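You operate a simulated robot arm through the tools that you are given. There is no shell and no other tool.

You are at the controls of a simulated robot arm. One attempt, no reset.

TASK
Charge the white grease pump to its upper line at the yellow keg.
Fine: push its nose into the keg socket, press the keg plunger till the grease meets the line, draw it out and lay it back.

Only the result counts: the job must be done as asked and must still hold three seconds after the hand-in. Knocking over, shifting, dropping, spilling or breaking anything else fails it.

THE ROBOT
A 6-joint arm with a two-finger gripper on a trunk, on a base that drives. Base frame: it is fixed to the floor where the robot stands at the start and does not move with it; the origin is under the middle of the robot, x ahead of it, y to its left, z up; the surface under the hand at the start is at about z = 88. Readings come in cm, degrees, newtons and seconds.
Its first joint turns from -166.0 to 166.0 degrees. Places, roughly: keg plunger [70, 20, 110]; keg socket [70, 30, 110]. Payload 1.71 kg.
Tool frame: the origin (TCP) lies between the finger pads and is the grasp point; the fingertips stand 2 cm ahead of it; z points along the fingers, y is the line along which they close. The gripper opens to 9.6 cm. The gripper's body begins 11.3 cm behind the TCP.
Orientation is that of the tool frame in the base frame, as a unit quaternion [x, y, z, w]. With the fingers straight down and closing along the base's y, the tool's x points along the base's -x, its y along +y and its z along -z.

THE INTERFACE
- The arm moves only by the tool send_rows. Its argument "targets" is a list of rows, each a list of 7 numbers: the turn, a rotation vector about the tool's x, y, z in units of 90 degrees (1.0 is 90 degrees), then the shift along the tool's x, y, z in units of 250 mm (1.0 is 250 mm), then the opening, from 0 (shut) to 1 (fully open). In form: [[wx, wy, wz, tx, ty, tz, hand], ...]. A call has 1 to 20 rows; each row is the pose to reach, as a shift and turn from the pose commanded when the call began, along the tool's axes at that moment. A call with a number of a shift or a turn outside -1 to 1 is refused whole. A row lasts 0.2 s, in which the tool goes at most 5 cm and 8.6 degrees; a call with a longer step from one row to the next is refused whole, and so is a gripper value outside its range. A pose out of reach is approached as far as the arm can. The call stops where the force on the tool passes 40 N (or 10 N more than at its start, if that is more) or the arm is blocked; 0.2 s more then pass. The fingers move at their own pace (about 4.5 cm/s each) and stop on an object; they squeeze with about 20 N. The grip force told is the motor's: it shows also when the fingers shut on nothing. Time passes only in rows, and 0.2 s behind the last, so rows that repeat a pose let the fingers close. The reply holds the time, the measured pose of the TCP, the force on the tool along the base axes, the opening and the grip force, in the units named above and with some noise, with the torque about the TCP (base axes, N m) and any sound that the robot's microphone picked up.
- Cameras (640 x 400 px; columns grow to the right, rows downward): "scene" is now at [8.2, 20.04, 161.14]; the picture's right is [-0.10, -1.00, 0.00], its down [-0.58, 0.06, -0.82] and it looks along [0.81, -0.08, -0.58] (base axes); focal length 279 px, centre (320, 200). "wrist" rides on the gripper at [6.6, 1.4, -14.5] in the tool frame; the picture's right is [-0.21, 0.98, 0.00], its down [-0.88, -0.18, -0.45] and it looks along [-0.44, -0.09, 0.90] (tool axes); focal length 275 px, centre (320, 200). There is no depth. A picture from a camera that has moved, and an enlarged one, comes with that camera's place and axes in the base frame and with its lens.
- snapshot(camera): a new picture of that camera. No time passes.
- lift_body(by): slides the trunk up (or, below 0, down) by that many cm; the arm and the scene camera ride with it, the base frame stays. It gives what a move gives, with no picture.
- base_move(legs): drives the robot by 1 to 6 legs, each [ahead, turn to the left] in cm and degrees, along the robot's own axes; the way and the turn of a leg run together, so that a leg with both is an arc; at most 150 cm and 180 degrees a leg. The arm and the cameras ride along, it lands a little off, and it stops where it bumps. It gives what a move gives.
- aim_head(pan, tilt): turns the head with the scene camera to pan (to the left, within 143 degrees either way) and tilt (down, from -29 to 69), counted from straight ahead of the robot. It gives what a move gives.
- inspect(camera, box): a new picture of the part [left, top, right, bottom] of that camera's present view, enlarged. No time passes.
- finish_job(): hands the job in; it is judged then, once.

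Places have to be worked out from the pictures, the camera data and where the tool is seen. Open the gripper and draw the arm clear of the work before you hand the job in, unless the task says otherwise.

The tools are called by a JSON object that holds its "api" and its "payload". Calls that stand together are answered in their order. send_rows: Moves the arm, as the interface text tells. Its arguments: {"type":"object","properties":{"targets":{"type":"array","items":{"type":"array","items":{"type":"number"}}}},"required":["targets"]} The other tools are called the same way: lift_body (by) slides the trunk up or down; base_move (legs) drives the base; aim_head (pan, tilt) turns the head that bears the scene camera; snapshot (camera) takes a picture; inspect (camera, box) takes an enlarged picture of a part of a camera's view; finish_job () hands the job in.

At the start:

```text
time_s: 0.0
tcp_pos: [61.31, 11.39, 134.25]
ee_rot: [0.0, 1.0, 0.0, -0.001]
ft_force: [0.1, 0.2, -0.3]
wrist_torque: [-0.03, -0.01, 0.01]
width: 9.62
grasp_force: 0.0
trunk travel left (down, up): [-20.0, 19.0]
robot x, y, heading: [0.29, 0.03, 0.1]
head pan, tilt: [-5.7, 34.5]
```

scene: 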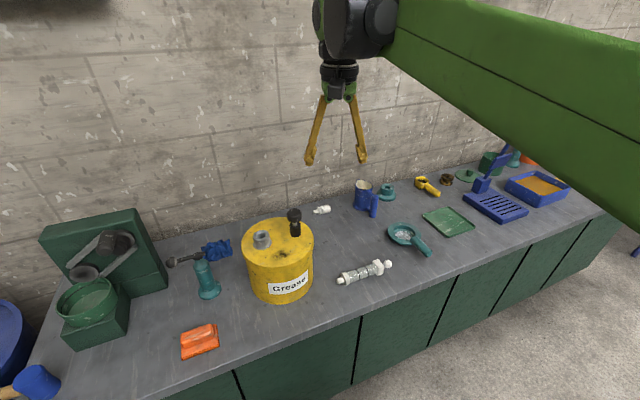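
wrist: 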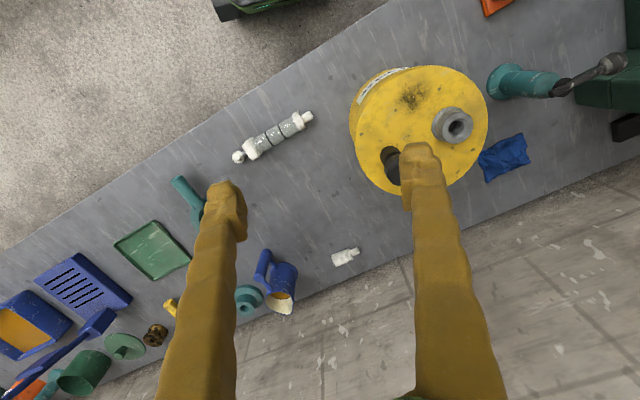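

I see the yellow keg with a grey socket and a black plunger, and the white grease pump lying on the bench nearer to the robot. I'll enlarge the views before moving.

{"api": "inspect", "payload": {"camera": "scene", "box": [220, 190, 420, 315]}}

{"api": "inspect", "payload": {"camera": "wrist", "box": [220, 90, 340, 175]}}

{"api": "inspect", "payload": {"camera": "wrist", "box": [330, 50, 550, 200]}}

{"api": "inspect", "payload": {"camera": "scene", "box": [325, 250, 405, 300]}}

```text
3.20 times, centred on (320, 252) of scene
camera zoom: at [8.2, 20.04, 161.14], right [-0.1, -1.0, 0.0], down [-0.58, 0.06, -0.82], along [0.81, -0.08, -0.58], focal length 892 px, centre (320, 32)
```

zoom: 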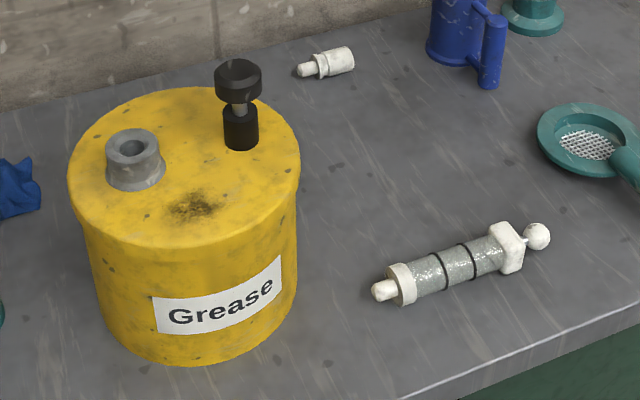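

```text
4.71 times, centred on (280, 132) of wrist
camera zoom: at [54.85, 12.68, 148.64], right [0.21, 0.98, 0.0], down [0.88, -0.18, 0.44], along [0.43, -0.09, -0.9], focal length 1295 px, centre (508, 518)
```

zoom: 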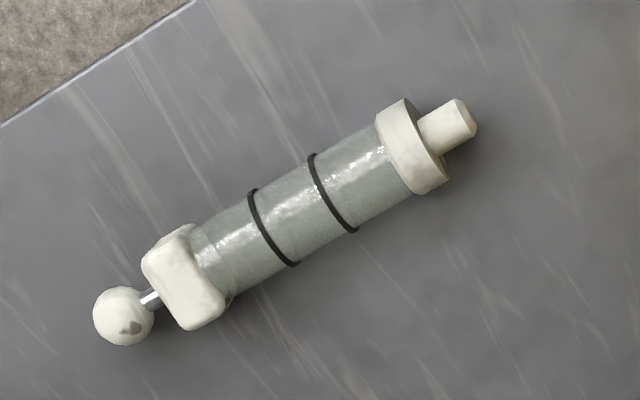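

```text
2.67 times, centred on (440, 125) of wrist
camera zoom: at [54.85, 12.68, 148.64], right [0.21, 0.98, 0.0], down [0.88, -0.18, 0.44], along [0.43, -0.09, -0.9], focal length 734 px, centre (0, 400)
```

zoom: 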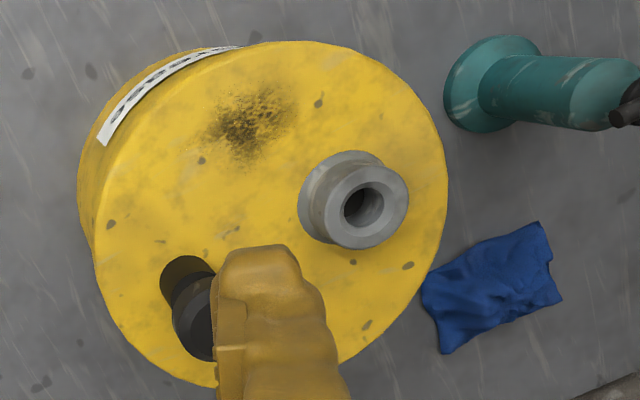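

```text
8.00 times, centred on (365, 275) of scene
camera zoom: at [8.2, 20.04, 161.14], right [-0.1, -1.0, 0.0], down [-0.58, 0.06, -0.82], along [0.81, -0.08, -0.58], focal length 2230 px, centre (-40, -400)
```

zoom: 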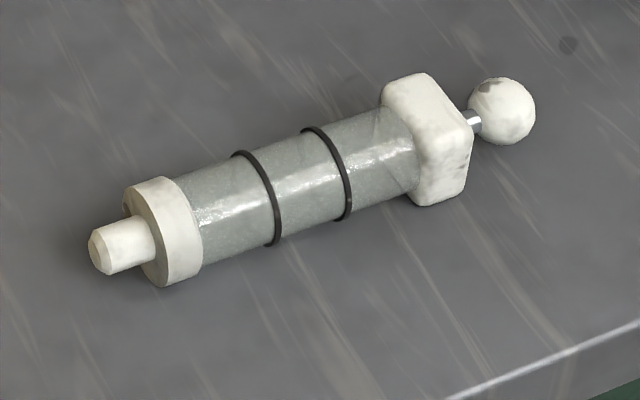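

The two views agree: the pump lies flat from its nose tip near (63.3, 8.8) to its knob near (68.7, -8.6). The barrel middle is about (65.6, 0.9, 90). The socket mouth is near (67.0, 30.7, 107.5). I'll move above the barrel with the tool yawed along the pump, camera on the nose side.

{"api": "send_rows", "payload": {"targets": [[0, 0, 0.0808, -0.0172, -0.042, 0.077, 1], [0, 0, 0.1616, -0.0344, -0.084, 0.154, 1], [0, 0, 0.2424, -0.0516, -0.126, 0.231, 1], [0, 0, 0.3232, -0.0688, -0.168, 0.308, 1], [0, 0, 0.404, -0.086, -0.21, 0.385, 1], [0, 0, 0.4848, -0.1032, -0.252, 0.462, 1], [0, 0, 0.5656, -0.1204, -0.294, 0.539, 1], [0, 0, 0.6464, -0.1376, -0.336, 0.616, 1], [0, 0, 0.7272, -0.1548, -0.378, 0.693, 1], [0, 0, 0.808, -0.172, -0.42, 0.77, 1]]}}

{"api": "snapshot", "payload": {"camera": "wrist"}}

{"api": "snapshot", "payload": {"camera": "scene"}}

```text
time_s: 2.2
tcp_pos: [64.16, 0.99, 115.74]
ee_rot: [0.593, 0.805, 0.005, 0.004]
ft_force: [-0.2, 0.3, -0.1]
wrist_torque: [-0.01, -0.01, 0.0]
width: 9.59
grasp_force: 0.0
trunk travel left (down, up): [-20.0, 19.0]
robot x, y, heading: [0.07, 0.18, -0.1]
head pan, tilt: [-5.7, 34.5]
```

```text
taken
camera wrist: at [63.34, 7.51, 130.2], right [1.0, 0.09, 0.01], down [0.08, -0.89, 0.45], along [0.05, -0.44, -0.9], focal length 275 px, centre (320, 200)
```

wrist: 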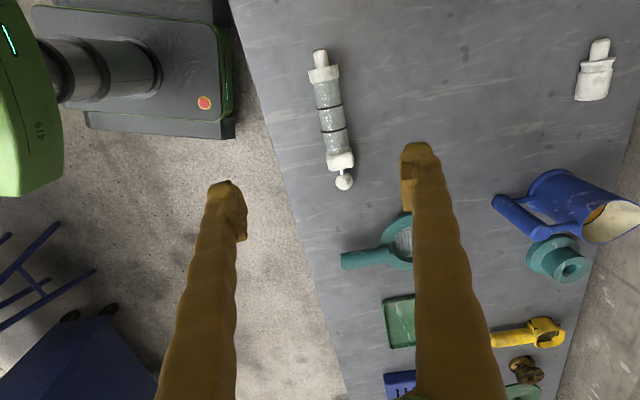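

```text
taken
camera scene: at [8.16, 20.05, 161.14], right [-0.1, -1.0, 0.0], down [-0.58, 0.06, -0.82], along [0.81, -0.08, -0.58], focal length 279 px, centre (320, 200)
```

scene: 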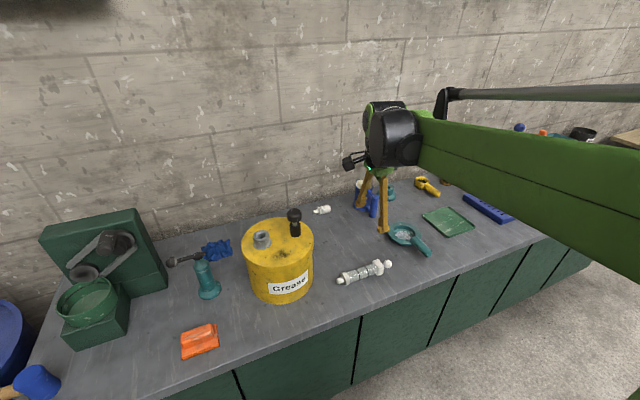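

The tool came in at x=64.2, a little short of the aim. I'll enlarge the new wrist view to measure the pump again.

{"api": "inspect", "payload": {"camera": "wrist", "box": [264, 40, 408, 200]}}

{"api": "send_rows", "payload": {"targets": [[0, 0, 0, 0, 0, 0, 1], [0, 0, 0, 0, 0, 0, 1]]}}

```text
2.50 times, centred on (336, 120) of wrist
camera zoom: at [63.34, 7.51, 130.2], right [1.0, 0.09, 0.01], down [0.08, -0.89, 0.45], along [0.05, -0.44, -0.9], focal length 688 px, centre (280, 400)
```

zoom: 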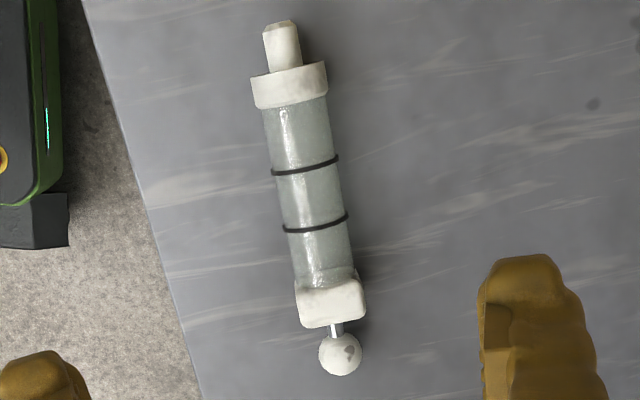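

```text
time_s: 2.8
tcp_pos: [64.24, 1.04, 115.66]
ee_rot: [0.593, 0.805, 0.003, 0.005]
ft_force: [0.7, 0.6, 0.5]
wrist_torque: [-0.01, 0.0, -0.01]
width: 9.57
grasp_force: 0.0
trunk travel left (down, up): [-20.0, 19.0]
robot x, y, heading: [-0.07, 0.19, 0.1]
head pan, tilt: [-5.7, 34.5]
```

The tool sits steadily about 1.4 cm off the commanded x, so I'll correct from the measured readings. The pump middle is now at about (65.9, 1.0, 90.1) and the yaw is right. I'll descend to just above the pump and re-check.

{"api": "send_rows", "payload": {"targets": [[0, 0, 0, -0.0053, 0.0157, 0.125, 1], [0, 0, 0, -0.0106, 0.0314, 0.25, 1], [0, 0, 0, -0.0159, 0.0472, 0.375, 1], [0, 0, 0, -0.0212, 0.0629, 0.5, 1], [0, 0, 0, -0.0212, 0.0629, 0.62, 1], [0, 0, 0, -0.0212, 0.0629, 0.7, 1], [0, 0, 0, -0.0212, 0.0629, 0.7, 1]]}}

{"api": "snapshot", "payload": {"camera": "wrist"}}

{"api": "snapshot", "payload": {"camera": "scene"}}

```text
time_s: 4.4
tcp_pos: [66.03, 0.98, 98.41]
ee_rot: [0.594, 0.805, 0.004, 0.005]
ft_force: [-0.3, -0.6, -0.8]
wrist_torque: [0.0, -0.03, -0.01]
width: 9.62
grasp_force: 0.1
trunk travel left (down, up): [-20.0, 19.0]
robot x, y, heading: [-0.16, 0.25, -0.0]
head pan, tilt: [-5.7, 34.5]
```

```text
taken
camera wrist: at [65.21, 7.5, 112.8], right [1.0, 0.09, 0.01], down [0.08, -0.89, 0.45], along [0.05, -0.44, -0.9], focal length 275 px, centre (320, 200)
```

wrist: 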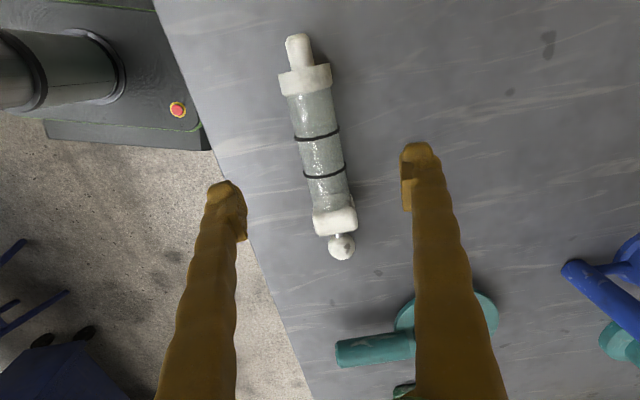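

```text
taken
camera scene: at [8.22, 20.04, 161.14], right [-0.1, -1.0, 0.0], down [-0.58, 0.06, -0.82], along [0.81, -0.08, -0.58], focal length 279 px, centre (320, 200)
```

scene: 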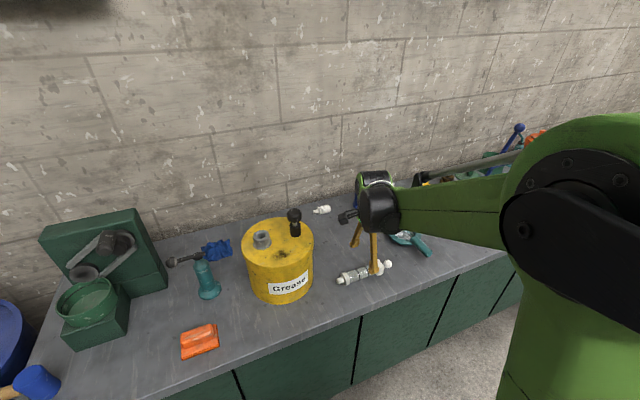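

The pump barrel sits centred between the fingers, with the TCP over the middle of the two bands. I'll go straight down to about z=90.6 and look before closing.

{"api": "send_rows", "payload": {"targets": [[0, 0, 0, 0, 0, 0.08, 1], [0, 0, 0, 0, 0, 0.16, 1], [0, 0, 0, 0, 0, 0.24, 1], [0, 0, 0, 0, 0, 0.28, 1], [0, 0, 0, 0, 0, 0.31, 1], [0, 0, 0, 0, 0, 0.31, 1]]}}

{"api": "snapshot", "payload": {"camera": "wrist"}}

{"api": "inspect", "payload": {"camera": "scene", "box": [320, 210, 440, 300]}}

```text
time_s: 5.8
tcp_pos: [66.1, 0.98, 90.61]
ee_rot: [0.592, 0.806, 0.005, 0.005]
ft_force: [-0.3, 0.3, 0.7]
wrist_torque: [-0.01, 0.02, 0.0]
width: 9.58
grasp_force: 0.0
trunk travel left (down, up): [-20.0, 19.0]
robot x, y, heading: [-0.18, 0.07, 0.0]
head pan, tilt: [-5.7, 34.5]
```

```text
taken
camera wrist: at [65.21, 7.46, 105.09], right [1.0, 0.09, 0.01], down [0.08, -0.89, 0.45], along [0.05, -0.44, -0.9], focal length 275 px, centre (320, 200)
```

wrist: 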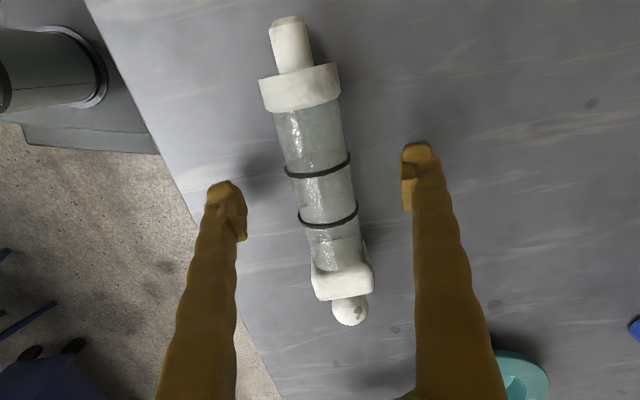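

```text
4.44 times, centred on (380, 255) of scene
camera zoom: at [8.21, 20.04, 161.14], right [-0.1, -1.0, 0.0], down [-0.58, 0.06, -0.82], along [0.81, -0.08, -0.58], focal length 1239 px, centre (53, -44)
```

zoom: 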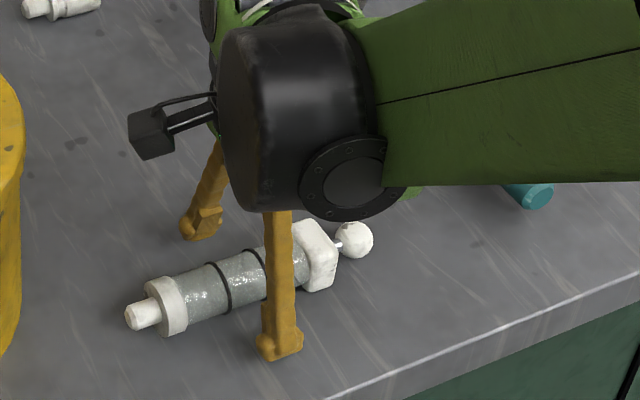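

The barrel is between the fingers, at the middle of the two bands. I'll close on it.

{"api": "send_rows", "payload": {"targets": [[0, 0, 0, 0, 0, 0, 0.6], [0, 0, 0, 0, 0, 0, 0.3], [0, 0, 0, 0, 0, 0, 0], [0, 0, 0, 0, 0, 0, 0], [0, 0, 0, 0, 0, 0, 0], [0, 0, 0, 0, 0, 0, 0]]}}

{"api": "snapshot", "payload": {"camera": "wrist"}}

```text
time_s: 7.2
tcp_pos: [65.94, 0.89, 90.65]
ee_rot: [0.593, 0.805, 0.004, 0.005]
ft_force: [0.2, -0.4, 1.2]
wrist_torque: [-0.06, 0.0, 0.07]
width: 3.91
grasp_force: 20.0
trunk travel left (down, up): [-20.0, 19.0]
robot x, y, heading: [0.14, -0.04, -0.2]
head pan, tilt: [-5.7, 34.5]
```

```text
taken
camera wrist: at [65.2, 7.46, 105.1], right [1.0, 0.09, 0.01], down [0.08, -0.89, 0.45], along [0.05, -0.44, -0.9], focal length 275 px, centre (320, 200)
```

wrist: 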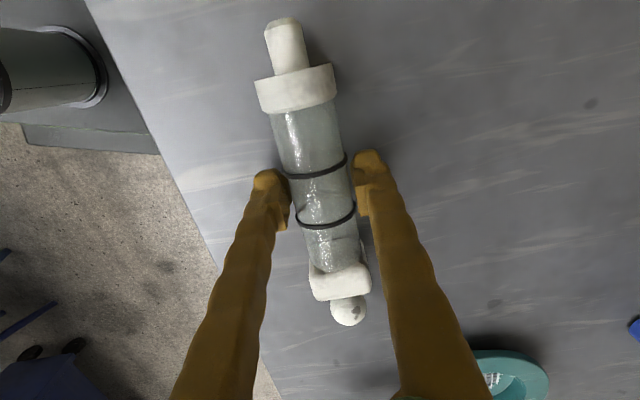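

The pump is gripped at 3.9 cm width and 20 N. I'll lift it straight up about 24 cm.

{"api": "send_rows", "payload": {"targets": [[0, 0, 0, 0, 0, -0.04, 0], [0, 0, 0, 0, 0, -0.12, 0], [0, 0, 0, 0, 0, -0.24, 0], [0, 0, 0, 0, 0, -0.38, 0], [0, 0, 0, 0, 0, -0.52, 0], [0, 0, 0, 0, 0, -0.66, 0], [0, 0, 0, 0, 0, -0.8, 0], [0, 0, 0, 0, 0, -0.9, 0], [0, 0, 0, 0, 0, -0.96, 0], [0, 0, 0, 0, 0, -0.96, 0]]}}

{"api": "snapshot", "payload": {"camera": "wrist"}}

{"api": "snapshot", "payload": {"camera": "scene"}}

```text
time_s: 9.4
tcp_pos: [65.66, 0.94, 114.73]
ee_rot: [0.592, 0.806, 0.004, 0.005]
ft_force: [-0.6, -0.5, -2.7]
wrist_torque: [0.08, 0.0, -0.04]
width: 3.94
grasp_force: 20.0
trunk travel left (down, up): [-20.0, 19.0]
robot x, y, heading: [0.26, 0.34, 0.2]
head pan, tilt: [-5.7, 34.5]
```

```text
taken
camera wrist: at [64.89, 7.54, 129.12], right [1.0, 0.09, 0.01], down [0.08, -0.89, 0.45], along [0.05, -0.44, -0.9], focal length 275 px, centre (320, 200)
```

wrist: 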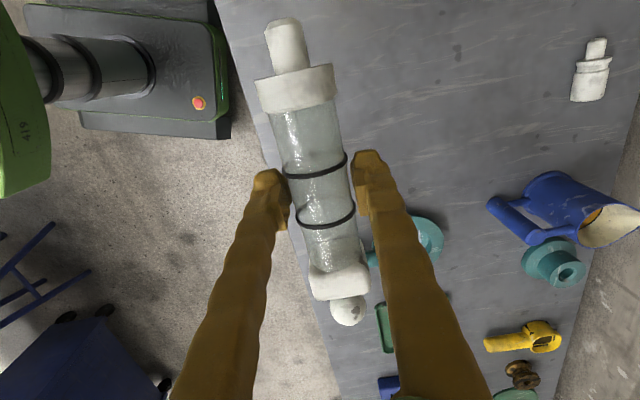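

```text
taken
camera scene: at [8.2, 20.04, 161.14], right [-0.1, -1.0, 0.0], down [-0.58, 0.06, -0.82], along [0.81, -0.08, -0.58], focal length 279 px, centre (320, 200)
```

scene: 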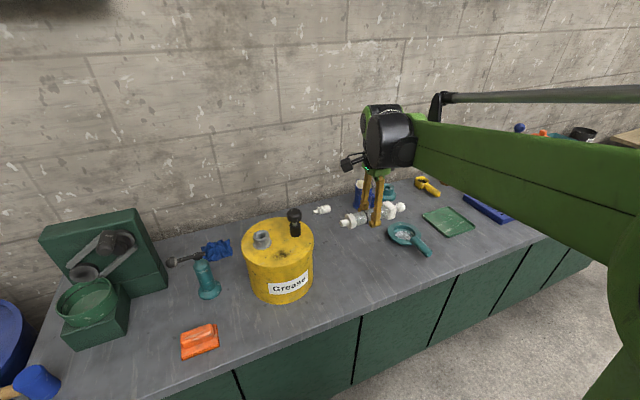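

The pump is held firmly, at about 0.27 kg. I'll raise it more and turn the yaw back so the nose points at the robot, staying clear of the keg.

{"api": "send_rows", "payload": {"targets": [[0, 0, -0.04, 0.01, -0.006, -0.05, 0], [0, 0, -0.12, 0.03, -0.018, -0.1, 0], [0, 0, -0.2, 0.05, -0.035, -0.15, 0], [0, 0, -0.28, 0.08, -0.05, -0.2, 0], [0, 0, -0.36, 0.1, -0.065, -0.25, 0], [0, 0, -0.44, 0.13, -0.08, -0.3, 0], [0, 0, -0.52, 0.16, -0.1, -0.35, 0], [0, 0, -0.6, 0.19, -0.115, -0.4, 0], [0, 0, -0.68, 0.22, -0.13, -0.45, 0], [0, 0, -0.76, 0.24, -0.145, -0.48, 0], [0, 0, -0.808, 0.2576, -0.1546, -0.48, 0], [0, 0, -0.808, 0.2576, -0.1546, -0.48, 0]]}}

{"api": "snapshot", "payload": {"camera": "scene"}}

{"api": "snapshot", "payload": {"camera": "wrist"}}

```text
time_s: 12.0
tcp_pos: [59.79, 5.89, 126.62]
ee_rot: [-0.001, 1.0, 0.0, 0.007]
ft_force: [0.2, -1.1, -2.5]
wrist_torque: [0.01, -0.01, 0.0]
width: 3.92
grasp_force: 20.1
trunk travel left (down, up): [-20.0, 19.0]
robot x, y, heading: [0.26, -0.24, -0.1]
head pan, tilt: [-5.7, 34.5]
```

```text
taken
camera scene: at [8.2, 20.04, 161.13], right [-0.1, -1.0, 0.0], down [-0.58, 0.06, -0.82], along [0.81, -0.08, -0.58], focal length 279 px, centre (320, 200)
```

scene: 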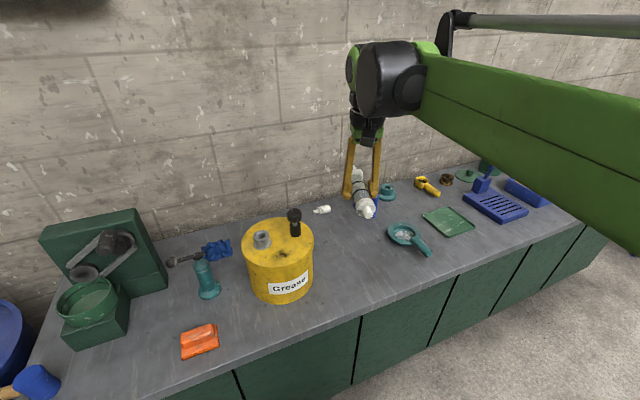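

```text
taken
camera wrist: at [53.15, 7.16, 140.89], right [0.2, 0.98, 0.0], down [0.87, -0.18, 0.46], along [0.45, -0.09, -0.89], focal length 275 px, centre (320, 200)
```

wrist: 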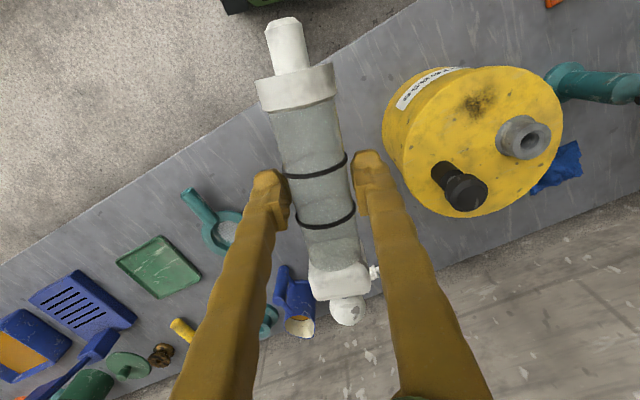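

This view shows the keg top well, so I'll enlarge it to locate the socket and plunger precisely.

{"api": "inspect", "payload": {"camera": "wrist", "box": [380, 55, 580, 220]}}

{"api": "inspect", "payload": {"camera": "scene", "box": [235, 200, 325, 260]}}

{"api": "inspect", "payload": {"camera": "wrist", "box": [230, 5, 390, 335]}}

```text
2.42 times, centred on (480, 138) of wrist
camera zoom: at [53.15, 7.16, 140.89], right [0.2, 0.98, 0.0], down [0.87, -0.18, 0.46], along [0.45, -0.09, -0.89], focal length 667 px, centre (-68, 352)
```

zoom: 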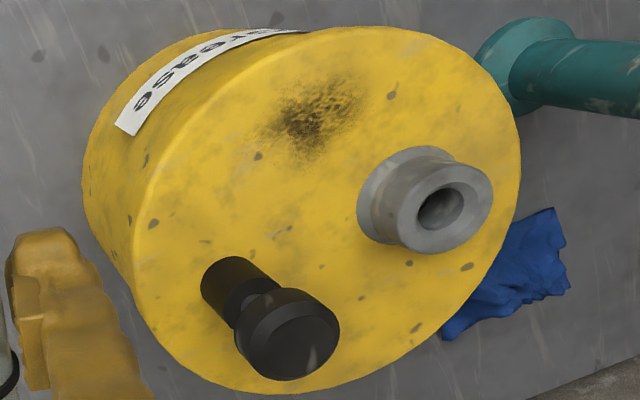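

```text
6.67 times, centred on (280, 230) of scene
camera zoom: at [8.2, 20.04, 161.13], right [-0.1, -1.0, 0.0], down [-0.58, 0.06, -0.82], along [0.81, -0.08, -0.58], focal length 1858 px, centre (587, 0)
```

zoom: 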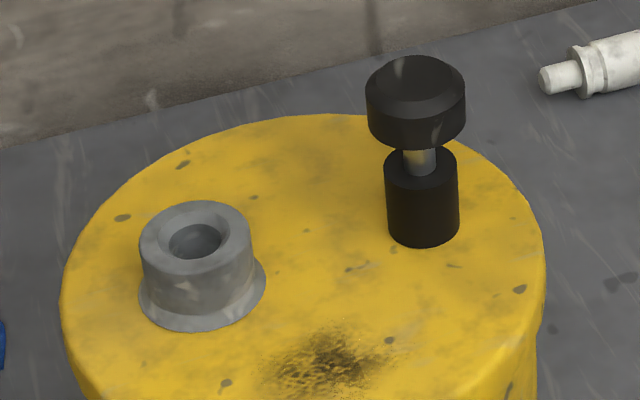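

```text
1.21 times, centred on (310, 170) of wrist
camera zoom: at [53.15, 7.16, 140.89], right [0.2, 0.98, 0.0], down [0.87, -0.18, 0.46], along [0.45, -0.09, -0.89], focal length 334 px, centre (332, 236)
```

zoom: 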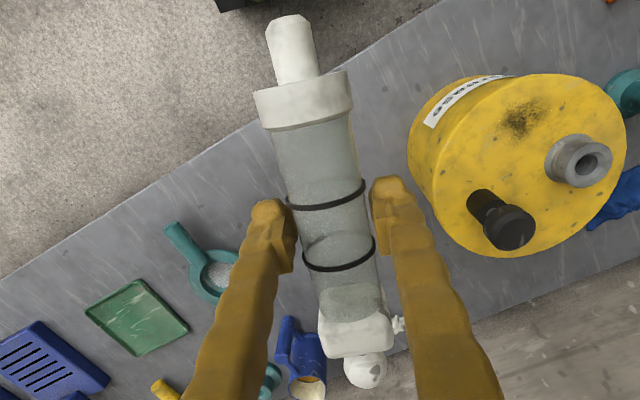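

Socket mouth is about (67.1, 30.7, 107.6) and plunger top about (70.1, 21.1, 112.7). In the hand the nose tip lies at tool x of about +8.5, with the pump axis parallel to tool x. I'll tip the tool to horizontal, nose downward, while moving high toward the socket, in two halves.

{"api": "send_rows", "payload": {"targets": [[0, -0.04, 0, -0.01, 0.04, -0.02, 0], [0, -0.12, 0, -0.03, 0.12, -0.04, 0], [0, -0.2, 0, -0.05, 0.2, -0.06, 0], [0, -0.28, 0, -0.07, 0.28, -0.06, 0], [0, -0.36, 0, -0.09, 0.36, -0.06, 0], [0, -0.44, 0, -0.12, 0.44, -0.06, 0], [0, -0.5, 0, -0.134, 0.5, -0.06, 0], [0, -0.5, 0, -0.134, 0.5, -0.06, 0]]}}

{"api": "snapshot", "payload": {"camera": "scene"}}

{"api": "snapshot", "payload": {"camera": "wrist"}}

```text
time_s: 13.8
tcp_pos: [63.25, 18.37, 127.89]
ee_rot: [0.0, 0.921, 0.0, 0.39]
ft_force: [0.1, 0.6, -3.1]
wrist_torque: [0.0, 0.02, -0.01]
width: 3.9
grasp_force: 19.4
trunk travel left (down, up): [-20.0, 19.0]
robot x, y, heading: [-0.24, 0.02, 0.1]
head pan, tilt: [-5.7, 34.5]
```

```text
taken
camera scene: at [8.19, 20.06, 161.13], right [-0.1, -1.0, 0.0], down [-0.58, 0.06, -0.82], along [0.81, -0.08, -0.58], focal length 279 px, centre (320, 200)
```

scene: 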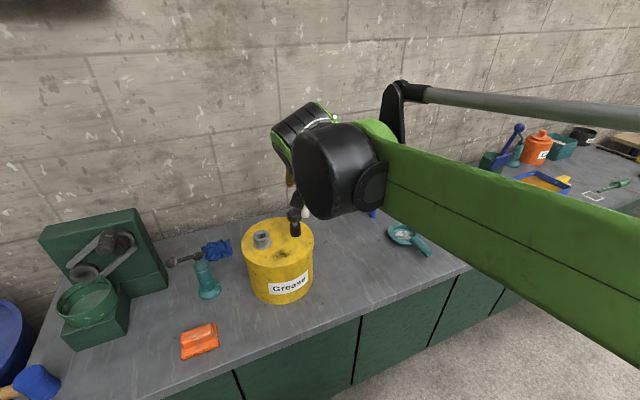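

```text
taken
camera wrist: at [48.23, 19.71, 133.31], right [0.14, 0.98, 0.15], down [0.29, -0.18, 0.94], along [0.95, -0.09, -0.31], focal length 275 px, centre (320, 200)
```

wrist: 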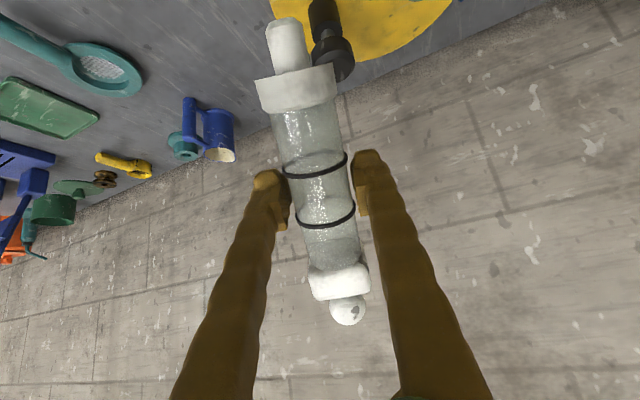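

All is going well; the tool is pitched about 46°. I'll finish the turn and come over the socket, with the tip still about 10 cm above its mouth.

{"api": "send_rows", "payload": {"targets": [[0, -0.04, 0, -0.003, 0.04, 0.01, 0], [0, -0.12, 0, -0.008, 0.12, 0.035, 0], [0, -0.2, 0, -0.014, 0.2, 0.06, 0], [0, -0.28, 0, -0.02, 0.28, 0.085, 0], [0, -0.36, 0, -0.026, 0.36, 0.11, 0], [0, -0.44, 0, -0.032, 0.44, 0.135, 0], [0, -0.49, 0, -0.036, 0.488, 0.146, 0], [0, -0.49, 0, -0.036, 0.488, 0.146, 0]]}}

{"api": "snapshot", "payload": {"camera": "scene"}}

{"api": "snapshot", "payload": {"camera": "wrist"}}

```text
time_s: 15.6
tcp_pos: [66.48, 30.62, 126.07]
ee_rot: [0.0, 0.707, 0.0, 0.707]
ft_force: [-0.5, -0.3, -2.9]
wrist_torque: [0.01, 0.04, -0.06]
width: 3.92
grasp_force: 20.0
trunk travel left (down, up): [-20.0, 19.0]
robot x, y, heading: [0.02, -0.07, -0.0]
head pan, tilt: [-5.7, 34.5]
```

```text
taken
camera scene: at [8.22, 20.09, 161.13], right [-0.1, -1.0, 0.0], down [-0.58, 0.06, -0.82], along [0.81, -0.08, -0.58], focal length 279 px, centre (320, 200)
```

scene: 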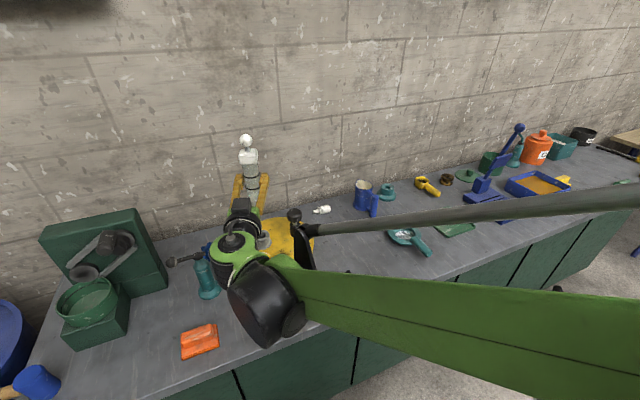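

```text
taken
camera wrist: at [52.1, 31.94, 119.44], right [0.0, 0.98, 0.21], down [-0.44, -0.18, 0.88], along [0.9, -0.09, 0.43], focal length 275 px, centre (320, 200)
```

wrist: 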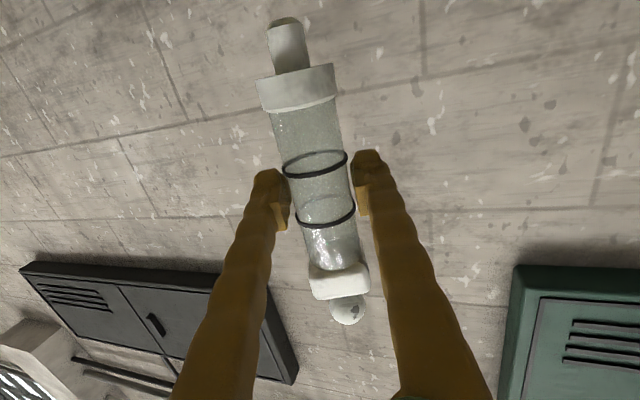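

The tool is exactly horizontal and the pump stands vertical with its nose down. I'll zoom in to check its lateral alignment and whether any part of the socket is visible.

{"api": "inspect", "payload": {"camera": "scene", "box": [210, 125, 320, 255]}}

{"api": "inspect", "payload": {"camera": "wrist", "box": [230, 0, 390, 340]}}

```text
3.08 times, centred on (265, 190) of scene
camera zoom: at [8.22, 20.09, 161.13], right [-0.1, -1.0, 0.0], down [-0.58, 0.06, -0.82], along [0.81, -0.08, -0.58], focal length 858 px, centre (489, 231)
```

zoom: 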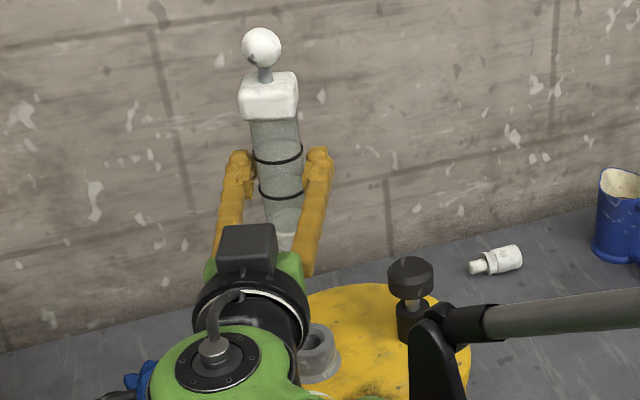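

```text
1.18 times, centred on (310, 170) of wrist
camera zoom: at [52.1, 31.94, 119.44], right [0.0, 0.98, 0.21], down [-0.44, -0.18, 0.88], along [0.9, -0.09, 0.43], focal length 324 px, centre (332, 235)
```

zoom: 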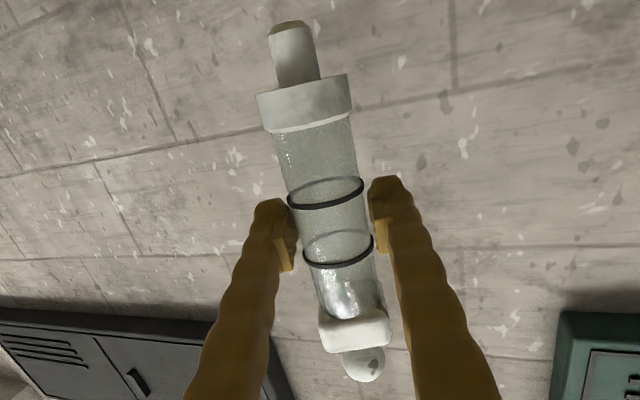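

The knob projects to (67.1, 30.6), which matches my estimate. To see the nose and socket from the scene camera, I'll swing the gripper 45° round the pump's vertical axis, with the wrist to the right, and lower the tip to about 3.5 cm above the socket.

{"api": "send_rows", "payload": {"targets": [[-0.06, 0, 0, 0.03, -0.002, 0.001, 0], [-0.14, 0, 0, 0.07, -0.005, 0.003, 0], [-0.22, 0, 0, 0.11, -0.008, 0.005, 0], [-0.3, 0, 0, 0.16, -0.01, 0.007, 0], [-0.38, 0, 0, 0.21, -0.013, 0.009, 0], [-0.46, 0, 0, 0.25, -0.016, 0.011, 0], [-0.5, 0, 0, 0.263, -0.0176, 0.012, 0], [-0.5, 0, 0, 0.263, -0.0176, 0.012, 0]]}}

{"api": "snapshot", "payload": {"camera": "scene"}}

{"api": "snapshot", "payload": {"camera": "wrist"}}

```text
time_s: 17.4
tcp_pos: [66.79, 30.13, 119.54]
ee_rot: [-0.269, 0.655, 0.27, 0.653]
ft_force: [0.2, 0.2, -1.7]
wrist_torque: [0.0, 0.0, -0.02]
width: 3.92
grasp_force: 20.3
trunk travel left (down, up): [-20.0, 19.0]
robot x, y, heading: [0.04, 0.14, -0.2]
head pan, tilt: [-5.7, 34.5]
```

```text
taken
camera scene: at [8.22, 20.04, 161.14], right [-0.1, -1.0, 0.0], down [-0.58, 0.06, -0.82], along [0.81, -0.08, -0.58], focal length 279 px, centre (320, 200)
```

scene: 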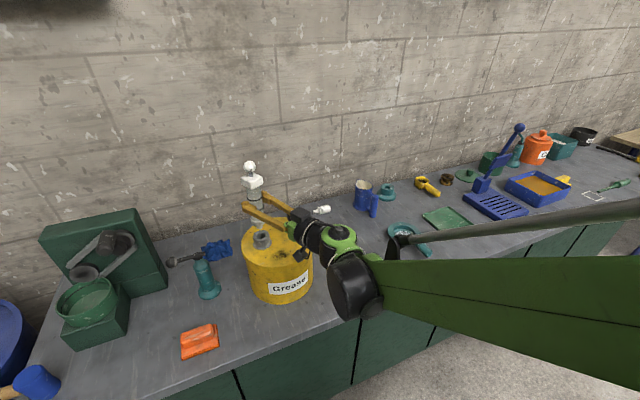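

```text
taken
camera wrist: at [55.59, 20.73, 112.93], right [-0.69, 0.69, 0.21], down [-0.18, -0.45, 0.88], along [0.7, 0.57, 0.43], focal length 275 px, centre (320, 200)
```

wrist: 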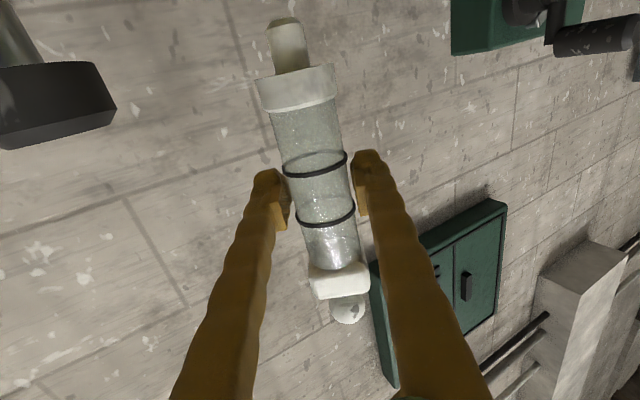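

Now the scene camera sees past the gripper, so I'll zoom on the nose and socket.

{"api": "inspect", "payload": {"camera": "scene", "box": [220, 150, 310, 260]}}

{"api": "inspect", "payload": {"camera": "scene", "box": [235, 205, 295, 255]}}

```text
3.64 times, centred on (265, 205) of scene
camera zoom: at [8.22, 20.04, 161.14], right [-0.1, -1.0, 0.0], down [-0.58, 0.06, -0.82], along [0.81, -0.08, -0.58], focal length 1014 px, centre (520, 182)
```

zoom: 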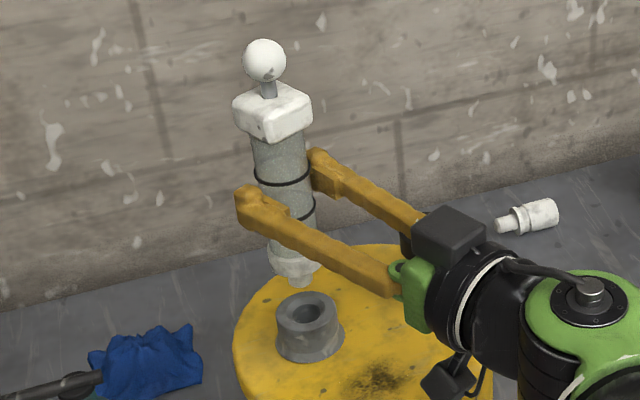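

```text
8.00 times, centred on (265, 230) of scene
camera zoom: at [8.22, 20.04, 161.14], right [-0.1, -1.0, 0.0], down [-0.58, 0.06, -0.82], along [0.81, -0.08, -0.58], focal length 2230 px, centre (760, -40)
```

zoom: 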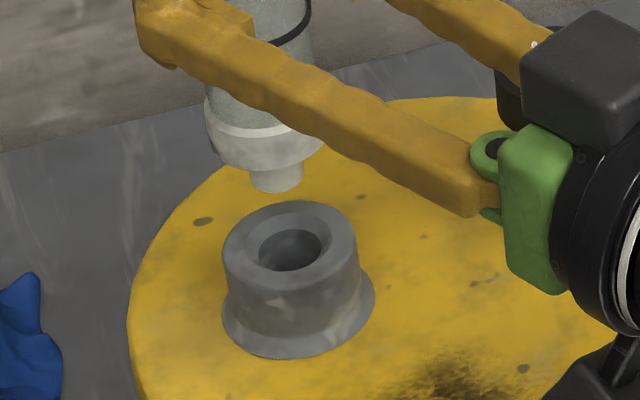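

The nose is laterally aligned with the socket to within a millimetre or so, with a gap of about 2.6 to 3.4 cm. I'll lower 2 cm and check the gap in both cameras.

{"api": "send_rows", "payload": {"targets": [[0, 0, 0, 0.03, 0, 0, 0], [0, 0, 0, 0.06, 0, 0, 0], [0, 0, 0, 0.08, 0, 0, 0], [0, 0, 0, 0.08, 0, 0, 0]]}}

{"api": "inspect", "payload": {"camera": "scene", "box": [235, 205, 295, 255]}}

{"api": "inspect", "payload": {"camera": "wrist", "box": [220, 0, 380, 120]}}

{"api": "snapshot", "payload": {"camera": "wrist"}}

```text
time_s: 18.4
tcp_pos: [66.82, 30.12, 117.73]
ee_rot: [-0.27, 0.654, 0.27, 0.653]
ft_force: [-0.3, -0.4, -2.2]
wrist_torque: [-0.02, 0.02, 0.02]
width: 3.91
grasp_force: 20.3
trunk travel left (down, up): [-20.0, 19.0]
robot x, y, heading: [-0.1, 0.06, 0.2]
head pan, tilt: [-5.7, 34.5]
```

```text
8.00 times, centred on (265, 230) of scene
camera zoom: at [8.21, 20.05, 161.13], right [-0.1, -1.0, 0.0], down [-0.58, 0.06, -0.82], along [0.81, -0.08, -0.58], focal length 2230 px, centre (760, -40)
```

zoom: 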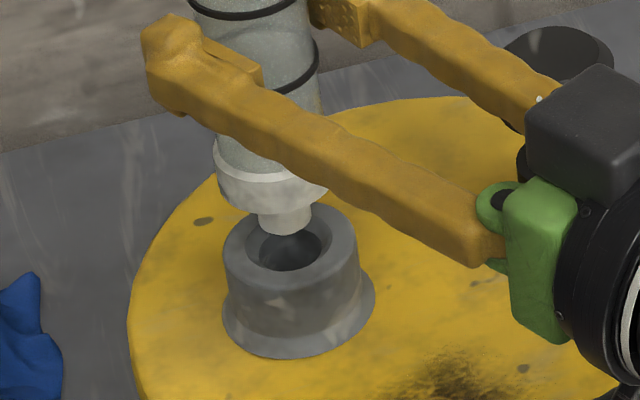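

```text
3.33 times, centred on (300, 60) of wrist
camera zoom: at [55.57, 20.72, 111.03], right [-0.69, 0.69, 0.21], down [-0.18, -0.44, 0.88], along [0.7, 0.57, 0.43], focal length 918 px, centre (387, 667)
```

zoom: 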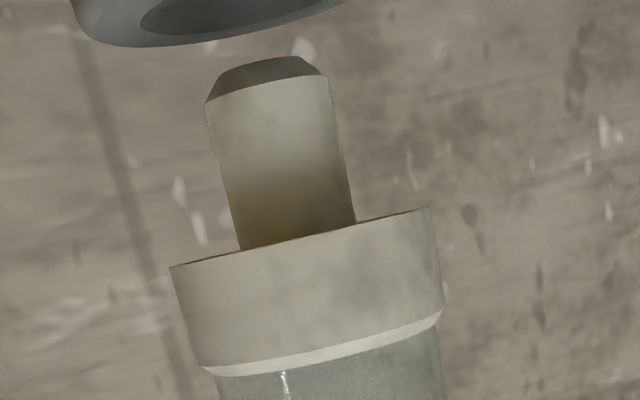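

```text
taken
camera wrist: at [55.57, 20.72, 111.03], right [-0.69, 0.69, 0.21], down [-0.18, -0.44, 0.88], along [0.7, 0.57, 0.43], focal length 275 px, centre (320, 200)
```

wrist: 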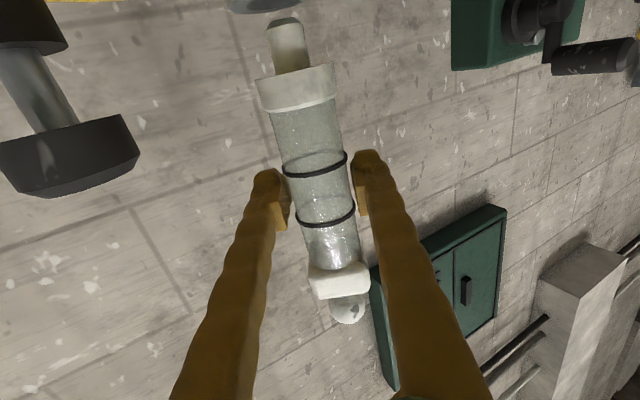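

Very clear views. I'll zoom more finely on the tip and mouth to compare depth before inserting.

{"api": "inspect", "payload": {"camera": "scene", "box": [256, 220, 288, 250]}}

{"api": "inspect", "payload": {"camera": "wrist", "box": [230, 0, 330, 62]}}

```text
13.33 times, centred on (272, 235) of scene
camera zoom: at [8.21, 20.05, 161.13], right [-0.1, -1.0, 0.0], down [-0.58, 0.06, -0.82], along [0.81, -0.08, -0.58], focal length 3717 px, centre (960, -267)
```

zoom: 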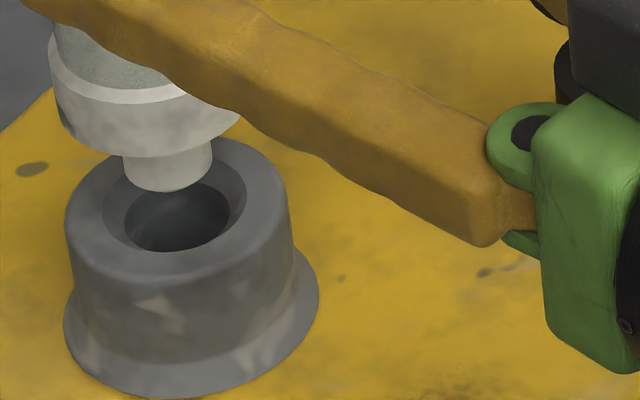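

```text
6.40 times, centred on (280, 31) of wrist
camera zoom: at [55.57, 20.72, 111.03], right [-0.69, 0.69, 0.21], down [-0.18, -0.44, 0.88], along [0.7, 0.57, 0.43], focal length 1762 px, centre (576, 1282)
```

zoom: 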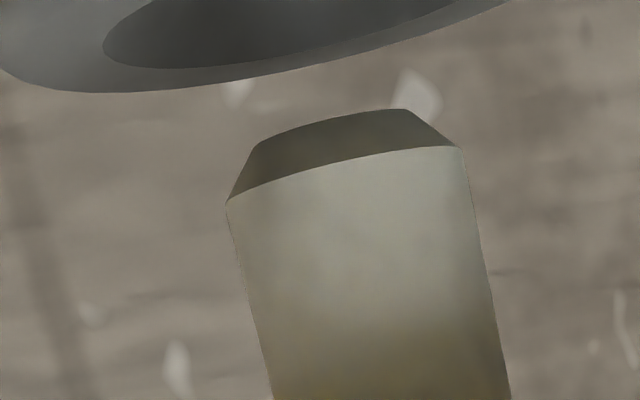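

The gap is about 0.8 cm and the lateral error nil. The tip seems about 0.25 cm too far along the tool's z axis, so I'll correct by 0.2 cm and lower slowly into the mouth.

{"api": "send_rows", "payload": {"targets": [[0, 0, 0, 0.0, 0, -0.008, 0], [0, 0, 0, 0.016, 0, -0.008, 0], [0, 0, 0, 0.032, 0, -0.008, 0], [0, 0, 0, 0.044, 0, -0.008, 0], [0, 0, 0, 0.056, 0, -0.008, 0], [0, 0, 0, 0.056, 0, -0.008, 0]]}}

{"api": "inspect", "payload": {"camera": "scene", "box": [256, 220, 288, 250]}}

{"api": "inspect", "payload": {"camera": "wrist", "box": [220, 0, 380, 120]}}

```text
time_s: 19.8
tcp_pos: [66.65, 29.98, 116.16]
ee_rot: [-0.27, 0.654, 0.271, 0.653]
ft_force: [-0.1, 1.0, -1.8]
wrist_torque: [0.01, 0.01, 0.02]
width: 3.92
grasp_force: 20.2
trunk travel left (down, up): [-20.0, 19.0]
robot x, y, heading: [0.03, -0.13, 0.0]
head pan, tilt: [-5.7, 34.5]
```

```text
13.33 times, centred on (272, 235) of scene
camera zoom: at [8.21, 20.05, 161.13], right [-0.1, -1.0, 0.0], down [-0.58, 0.06, -0.82], along [0.81, -0.08, -0.58], focal length 3717 px, centre (960, -267)
```

zoom: 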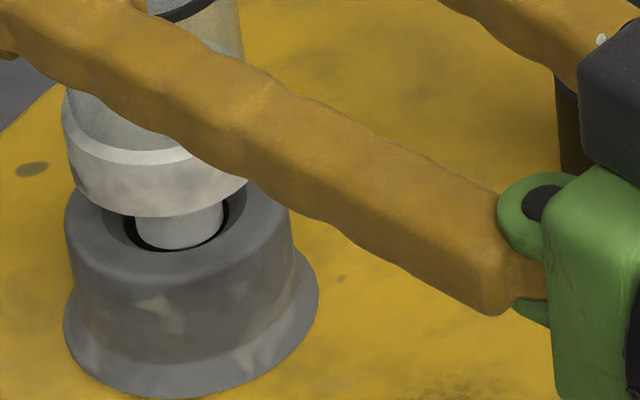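

```text
3.33 times, centred on (300, 60) of wrist
camera zoom: at [55.39, 20.64, 109.57], right [-0.69, 0.69, 0.21], down [-0.18, -0.44, 0.88], along [0.7, 0.57, 0.43], focal length 918 px, centre (387, 667)
```

zoom: 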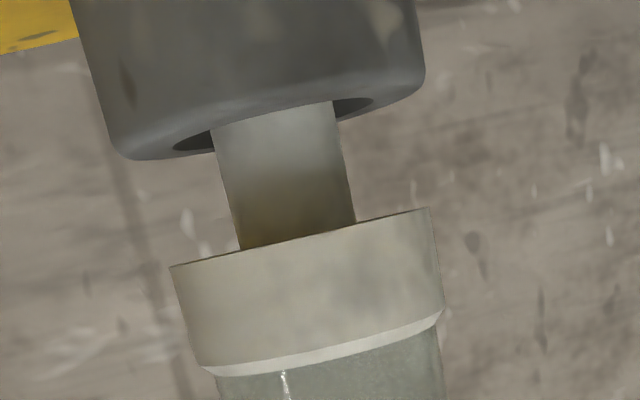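

The nose is in the bore, centred and without contact force. I'll keep pushing down until it seats.

{"api": "send_rows", "payload": {"targets": [[0, 0, 0, 0.012, 0, 0, 0], [0, 0, 0, 0.024, 0, 0, 0], [0, 0, 0, 0.036, 0, 0, 0], [0, 0, 0, 0.048, 0, 0, 0], [0, 0, 0, 0.058, 0, 0, 0], [0, 0, 0, 0.066, 0, 0, 0], [0, 0, 0, 0.074, 0, 0, 0], [0, 0, 0, 0.082, 0, 0, 0], [0, 0, 0, 0.09, 0, 0, 0]]}}

{"api": "inspect", "payload": {"camera": "scene", "box": [220, 160, 310, 260]}}

{"api": "inspect", "payload": {"camera": "wrist", "box": [220, 0, 380, 120]}}

```text
time_s: 21.8
tcp_pos: [66.6, 29.92, 114.01]
ee_rot: [-0.269, 0.655, 0.27, 0.653]
ft_force: [5.8, -2.4, 15.6]
wrist_torque: [0.11, -0.22, -0.07]
width: 3.94
grasp_force: 20.3
trunk travel left (down, up): [-20.0, 19.0]
robot x, y, heading: [0.08, -0.08, 0.1]
head pan, tilt: [-5.7, 34.5]
```

```text
4.00 times, centred on (265, 210) of scene
camera zoom: at [8.15, 19.98, 161.15], right [-0.1, -1.0, 0.0], down [-0.58, 0.06, -0.82], along [0.81, -0.08, -0.58], focal length 1115 px, centre (540, 160)
```

zoom: 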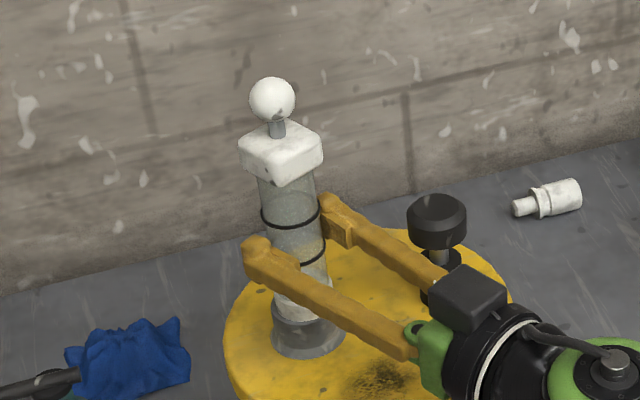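

```text
3.33 times, centred on (300, 60) of wrist
camera zoom: at [55.35, 20.58, 107.35], right [-0.69, 0.69, 0.21], down [-0.18, -0.45, 0.88], along [0.7, 0.57, 0.43], focal length 918 px, centre (387, 667)
```

zoom: 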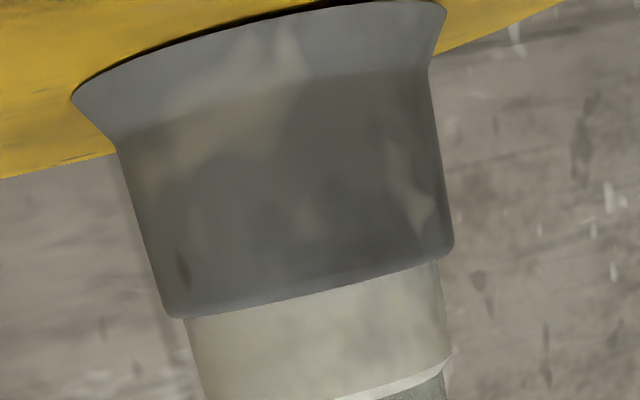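

The cap shoulder appears to be on the socket rim, with 15 N of reaction. I'll press a few millimetres more to be sure it is fully seated.

{"api": "send_rows", "payload": {"targets": [[0, 0, 0, 0.006, 0, 0, 0], [0, 0, 0, 0.012, 0, 0, 0], [0, 0, 0, 0.018, 0, 0, 0], [0, 0, 0, 0.018, 0, 0, 0]]}}

{"api": "snapshot", "payload": {"camera": "wrist"}}

{"api": "inspect", "payload": {"camera": "scene", "box": [245, 175, 285, 240]}}

```text
time_s: 22.8
tcp_pos: [66.56, 30.0, 113.48]
ee_rot: [-0.27, 0.654, 0.271, 0.653]
ft_force: [3.2, -2.4, 15.6]
wrist_torque: [0.13, -0.16, -0.07]
width: 3.93
grasp_force: 20.4
trunk travel left (down, up): [-20.0, 19.0]
robot x, y, heading: [0.04, -0.13, -0.0]
head pan, tilt: [-5.7, 34.5]
```

```text
taken
camera wrist: at [55.33, 20.55, 106.85], right [-0.69, 0.69, 0.21], down [-0.18, -0.45, 0.88], along [0.7, 0.57, 0.43], focal length 275 px, centre (320, 200)
```

wrist: 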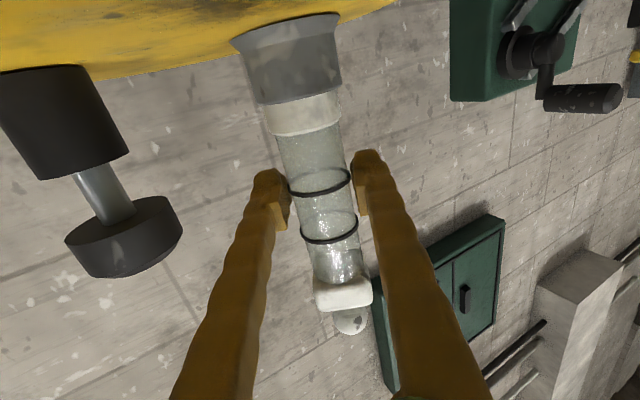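

```text
6.15 times, centred on (265, 208) of scene
camera zoom: at [8.12, 19.98, 161.15], right [-0.1, -1.0, 0.0], down [-0.58, 0.06, -0.82], along [0.81, -0.08, -0.58], focal length 1716 px, centre (658, 154)
```

zoom: 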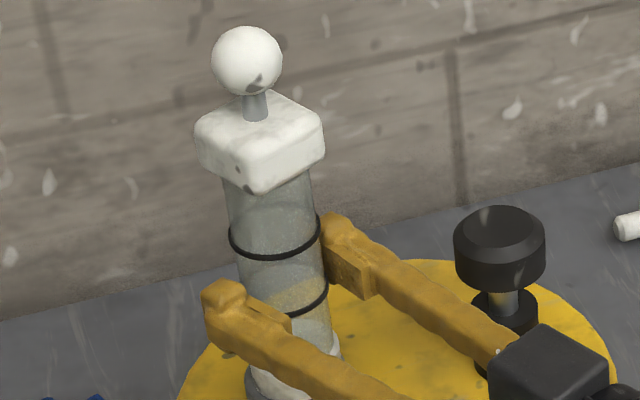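

The pump is seated, since the fingers now slip along it at a constant 15.6 N. I'll relieve the push and open only part way, because the plunger head is close to the right finger. Then I'll look before withdrawing.

{"api": "send_rows", "payload": {"targets": [[0, 0, 0, -0.006, 0, 0, 0], [0, 0, 0, -0.012, 0, 0, 0], [0, 0, 0, -0.012, 0, 0, 0.3], [0, 0, 0, -0.012, 0, 0, 0.5], [0, 0, 0, -0.012, 0, 0, 0.62], [0, 0, 0, -0.012, 0, 0, 0.62], [0, 0, 0, -0.012, 0, 0, 0.62]]}}

{"api": "snapshot", "payload": {"camera": "wrist"}}

{"api": "inspect", "payload": {"camera": "scene", "box": [235, 165, 315, 245]}}

```text
time_s: 24.4
tcp_pos: [66.56, 29.97, 113.69]
ee_rot: [-0.271, 0.653, 0.271, 0.653]
ft_force: [-0.3, -0.3, 0.3]
wrist_torque: [-0.01, 0.01, -0.03]
width: 5.95
grasp_force: 0.0
trunk travel left (down, up): [-20.0, 19.0]
robot x, y, heading: [-0.05, 0.06, -0.0]
head pan, tilt: [-5.7, 34.5]
```

```text
taken
camera wrist: at [55.4, 20.6, 107.18], right [-0.69, 0.69, 0.21], down [-0.18, -0.44, 0.88], along [0.7, 0.57, 0.43], focal length 275 px, centre (320, 200)
```

wrist: 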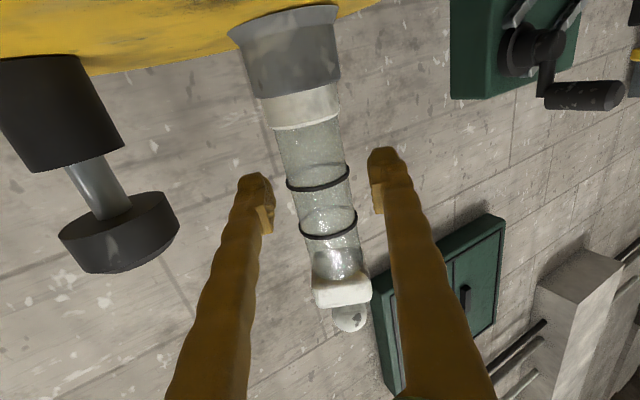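

```text
5.00 times, centred on (275, 205) of scene
camera zoom: at [8.19, 20.04, 161.14], right [-0.1, -1.0, 0.0], down [-0.58, 0.06, -0.82], along [0.81, -0.08, -0.58], focal length 1394 px, centre (545, 175)
```

zoom: 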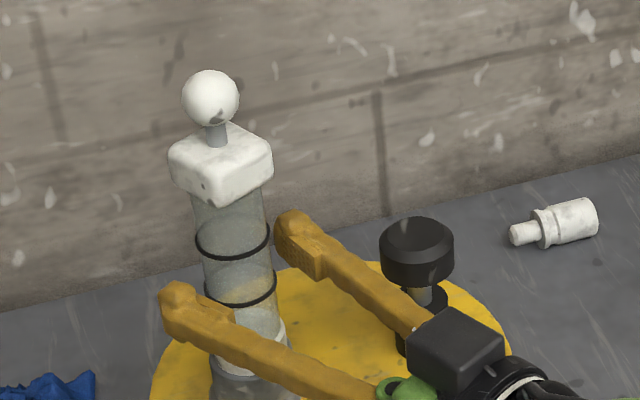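

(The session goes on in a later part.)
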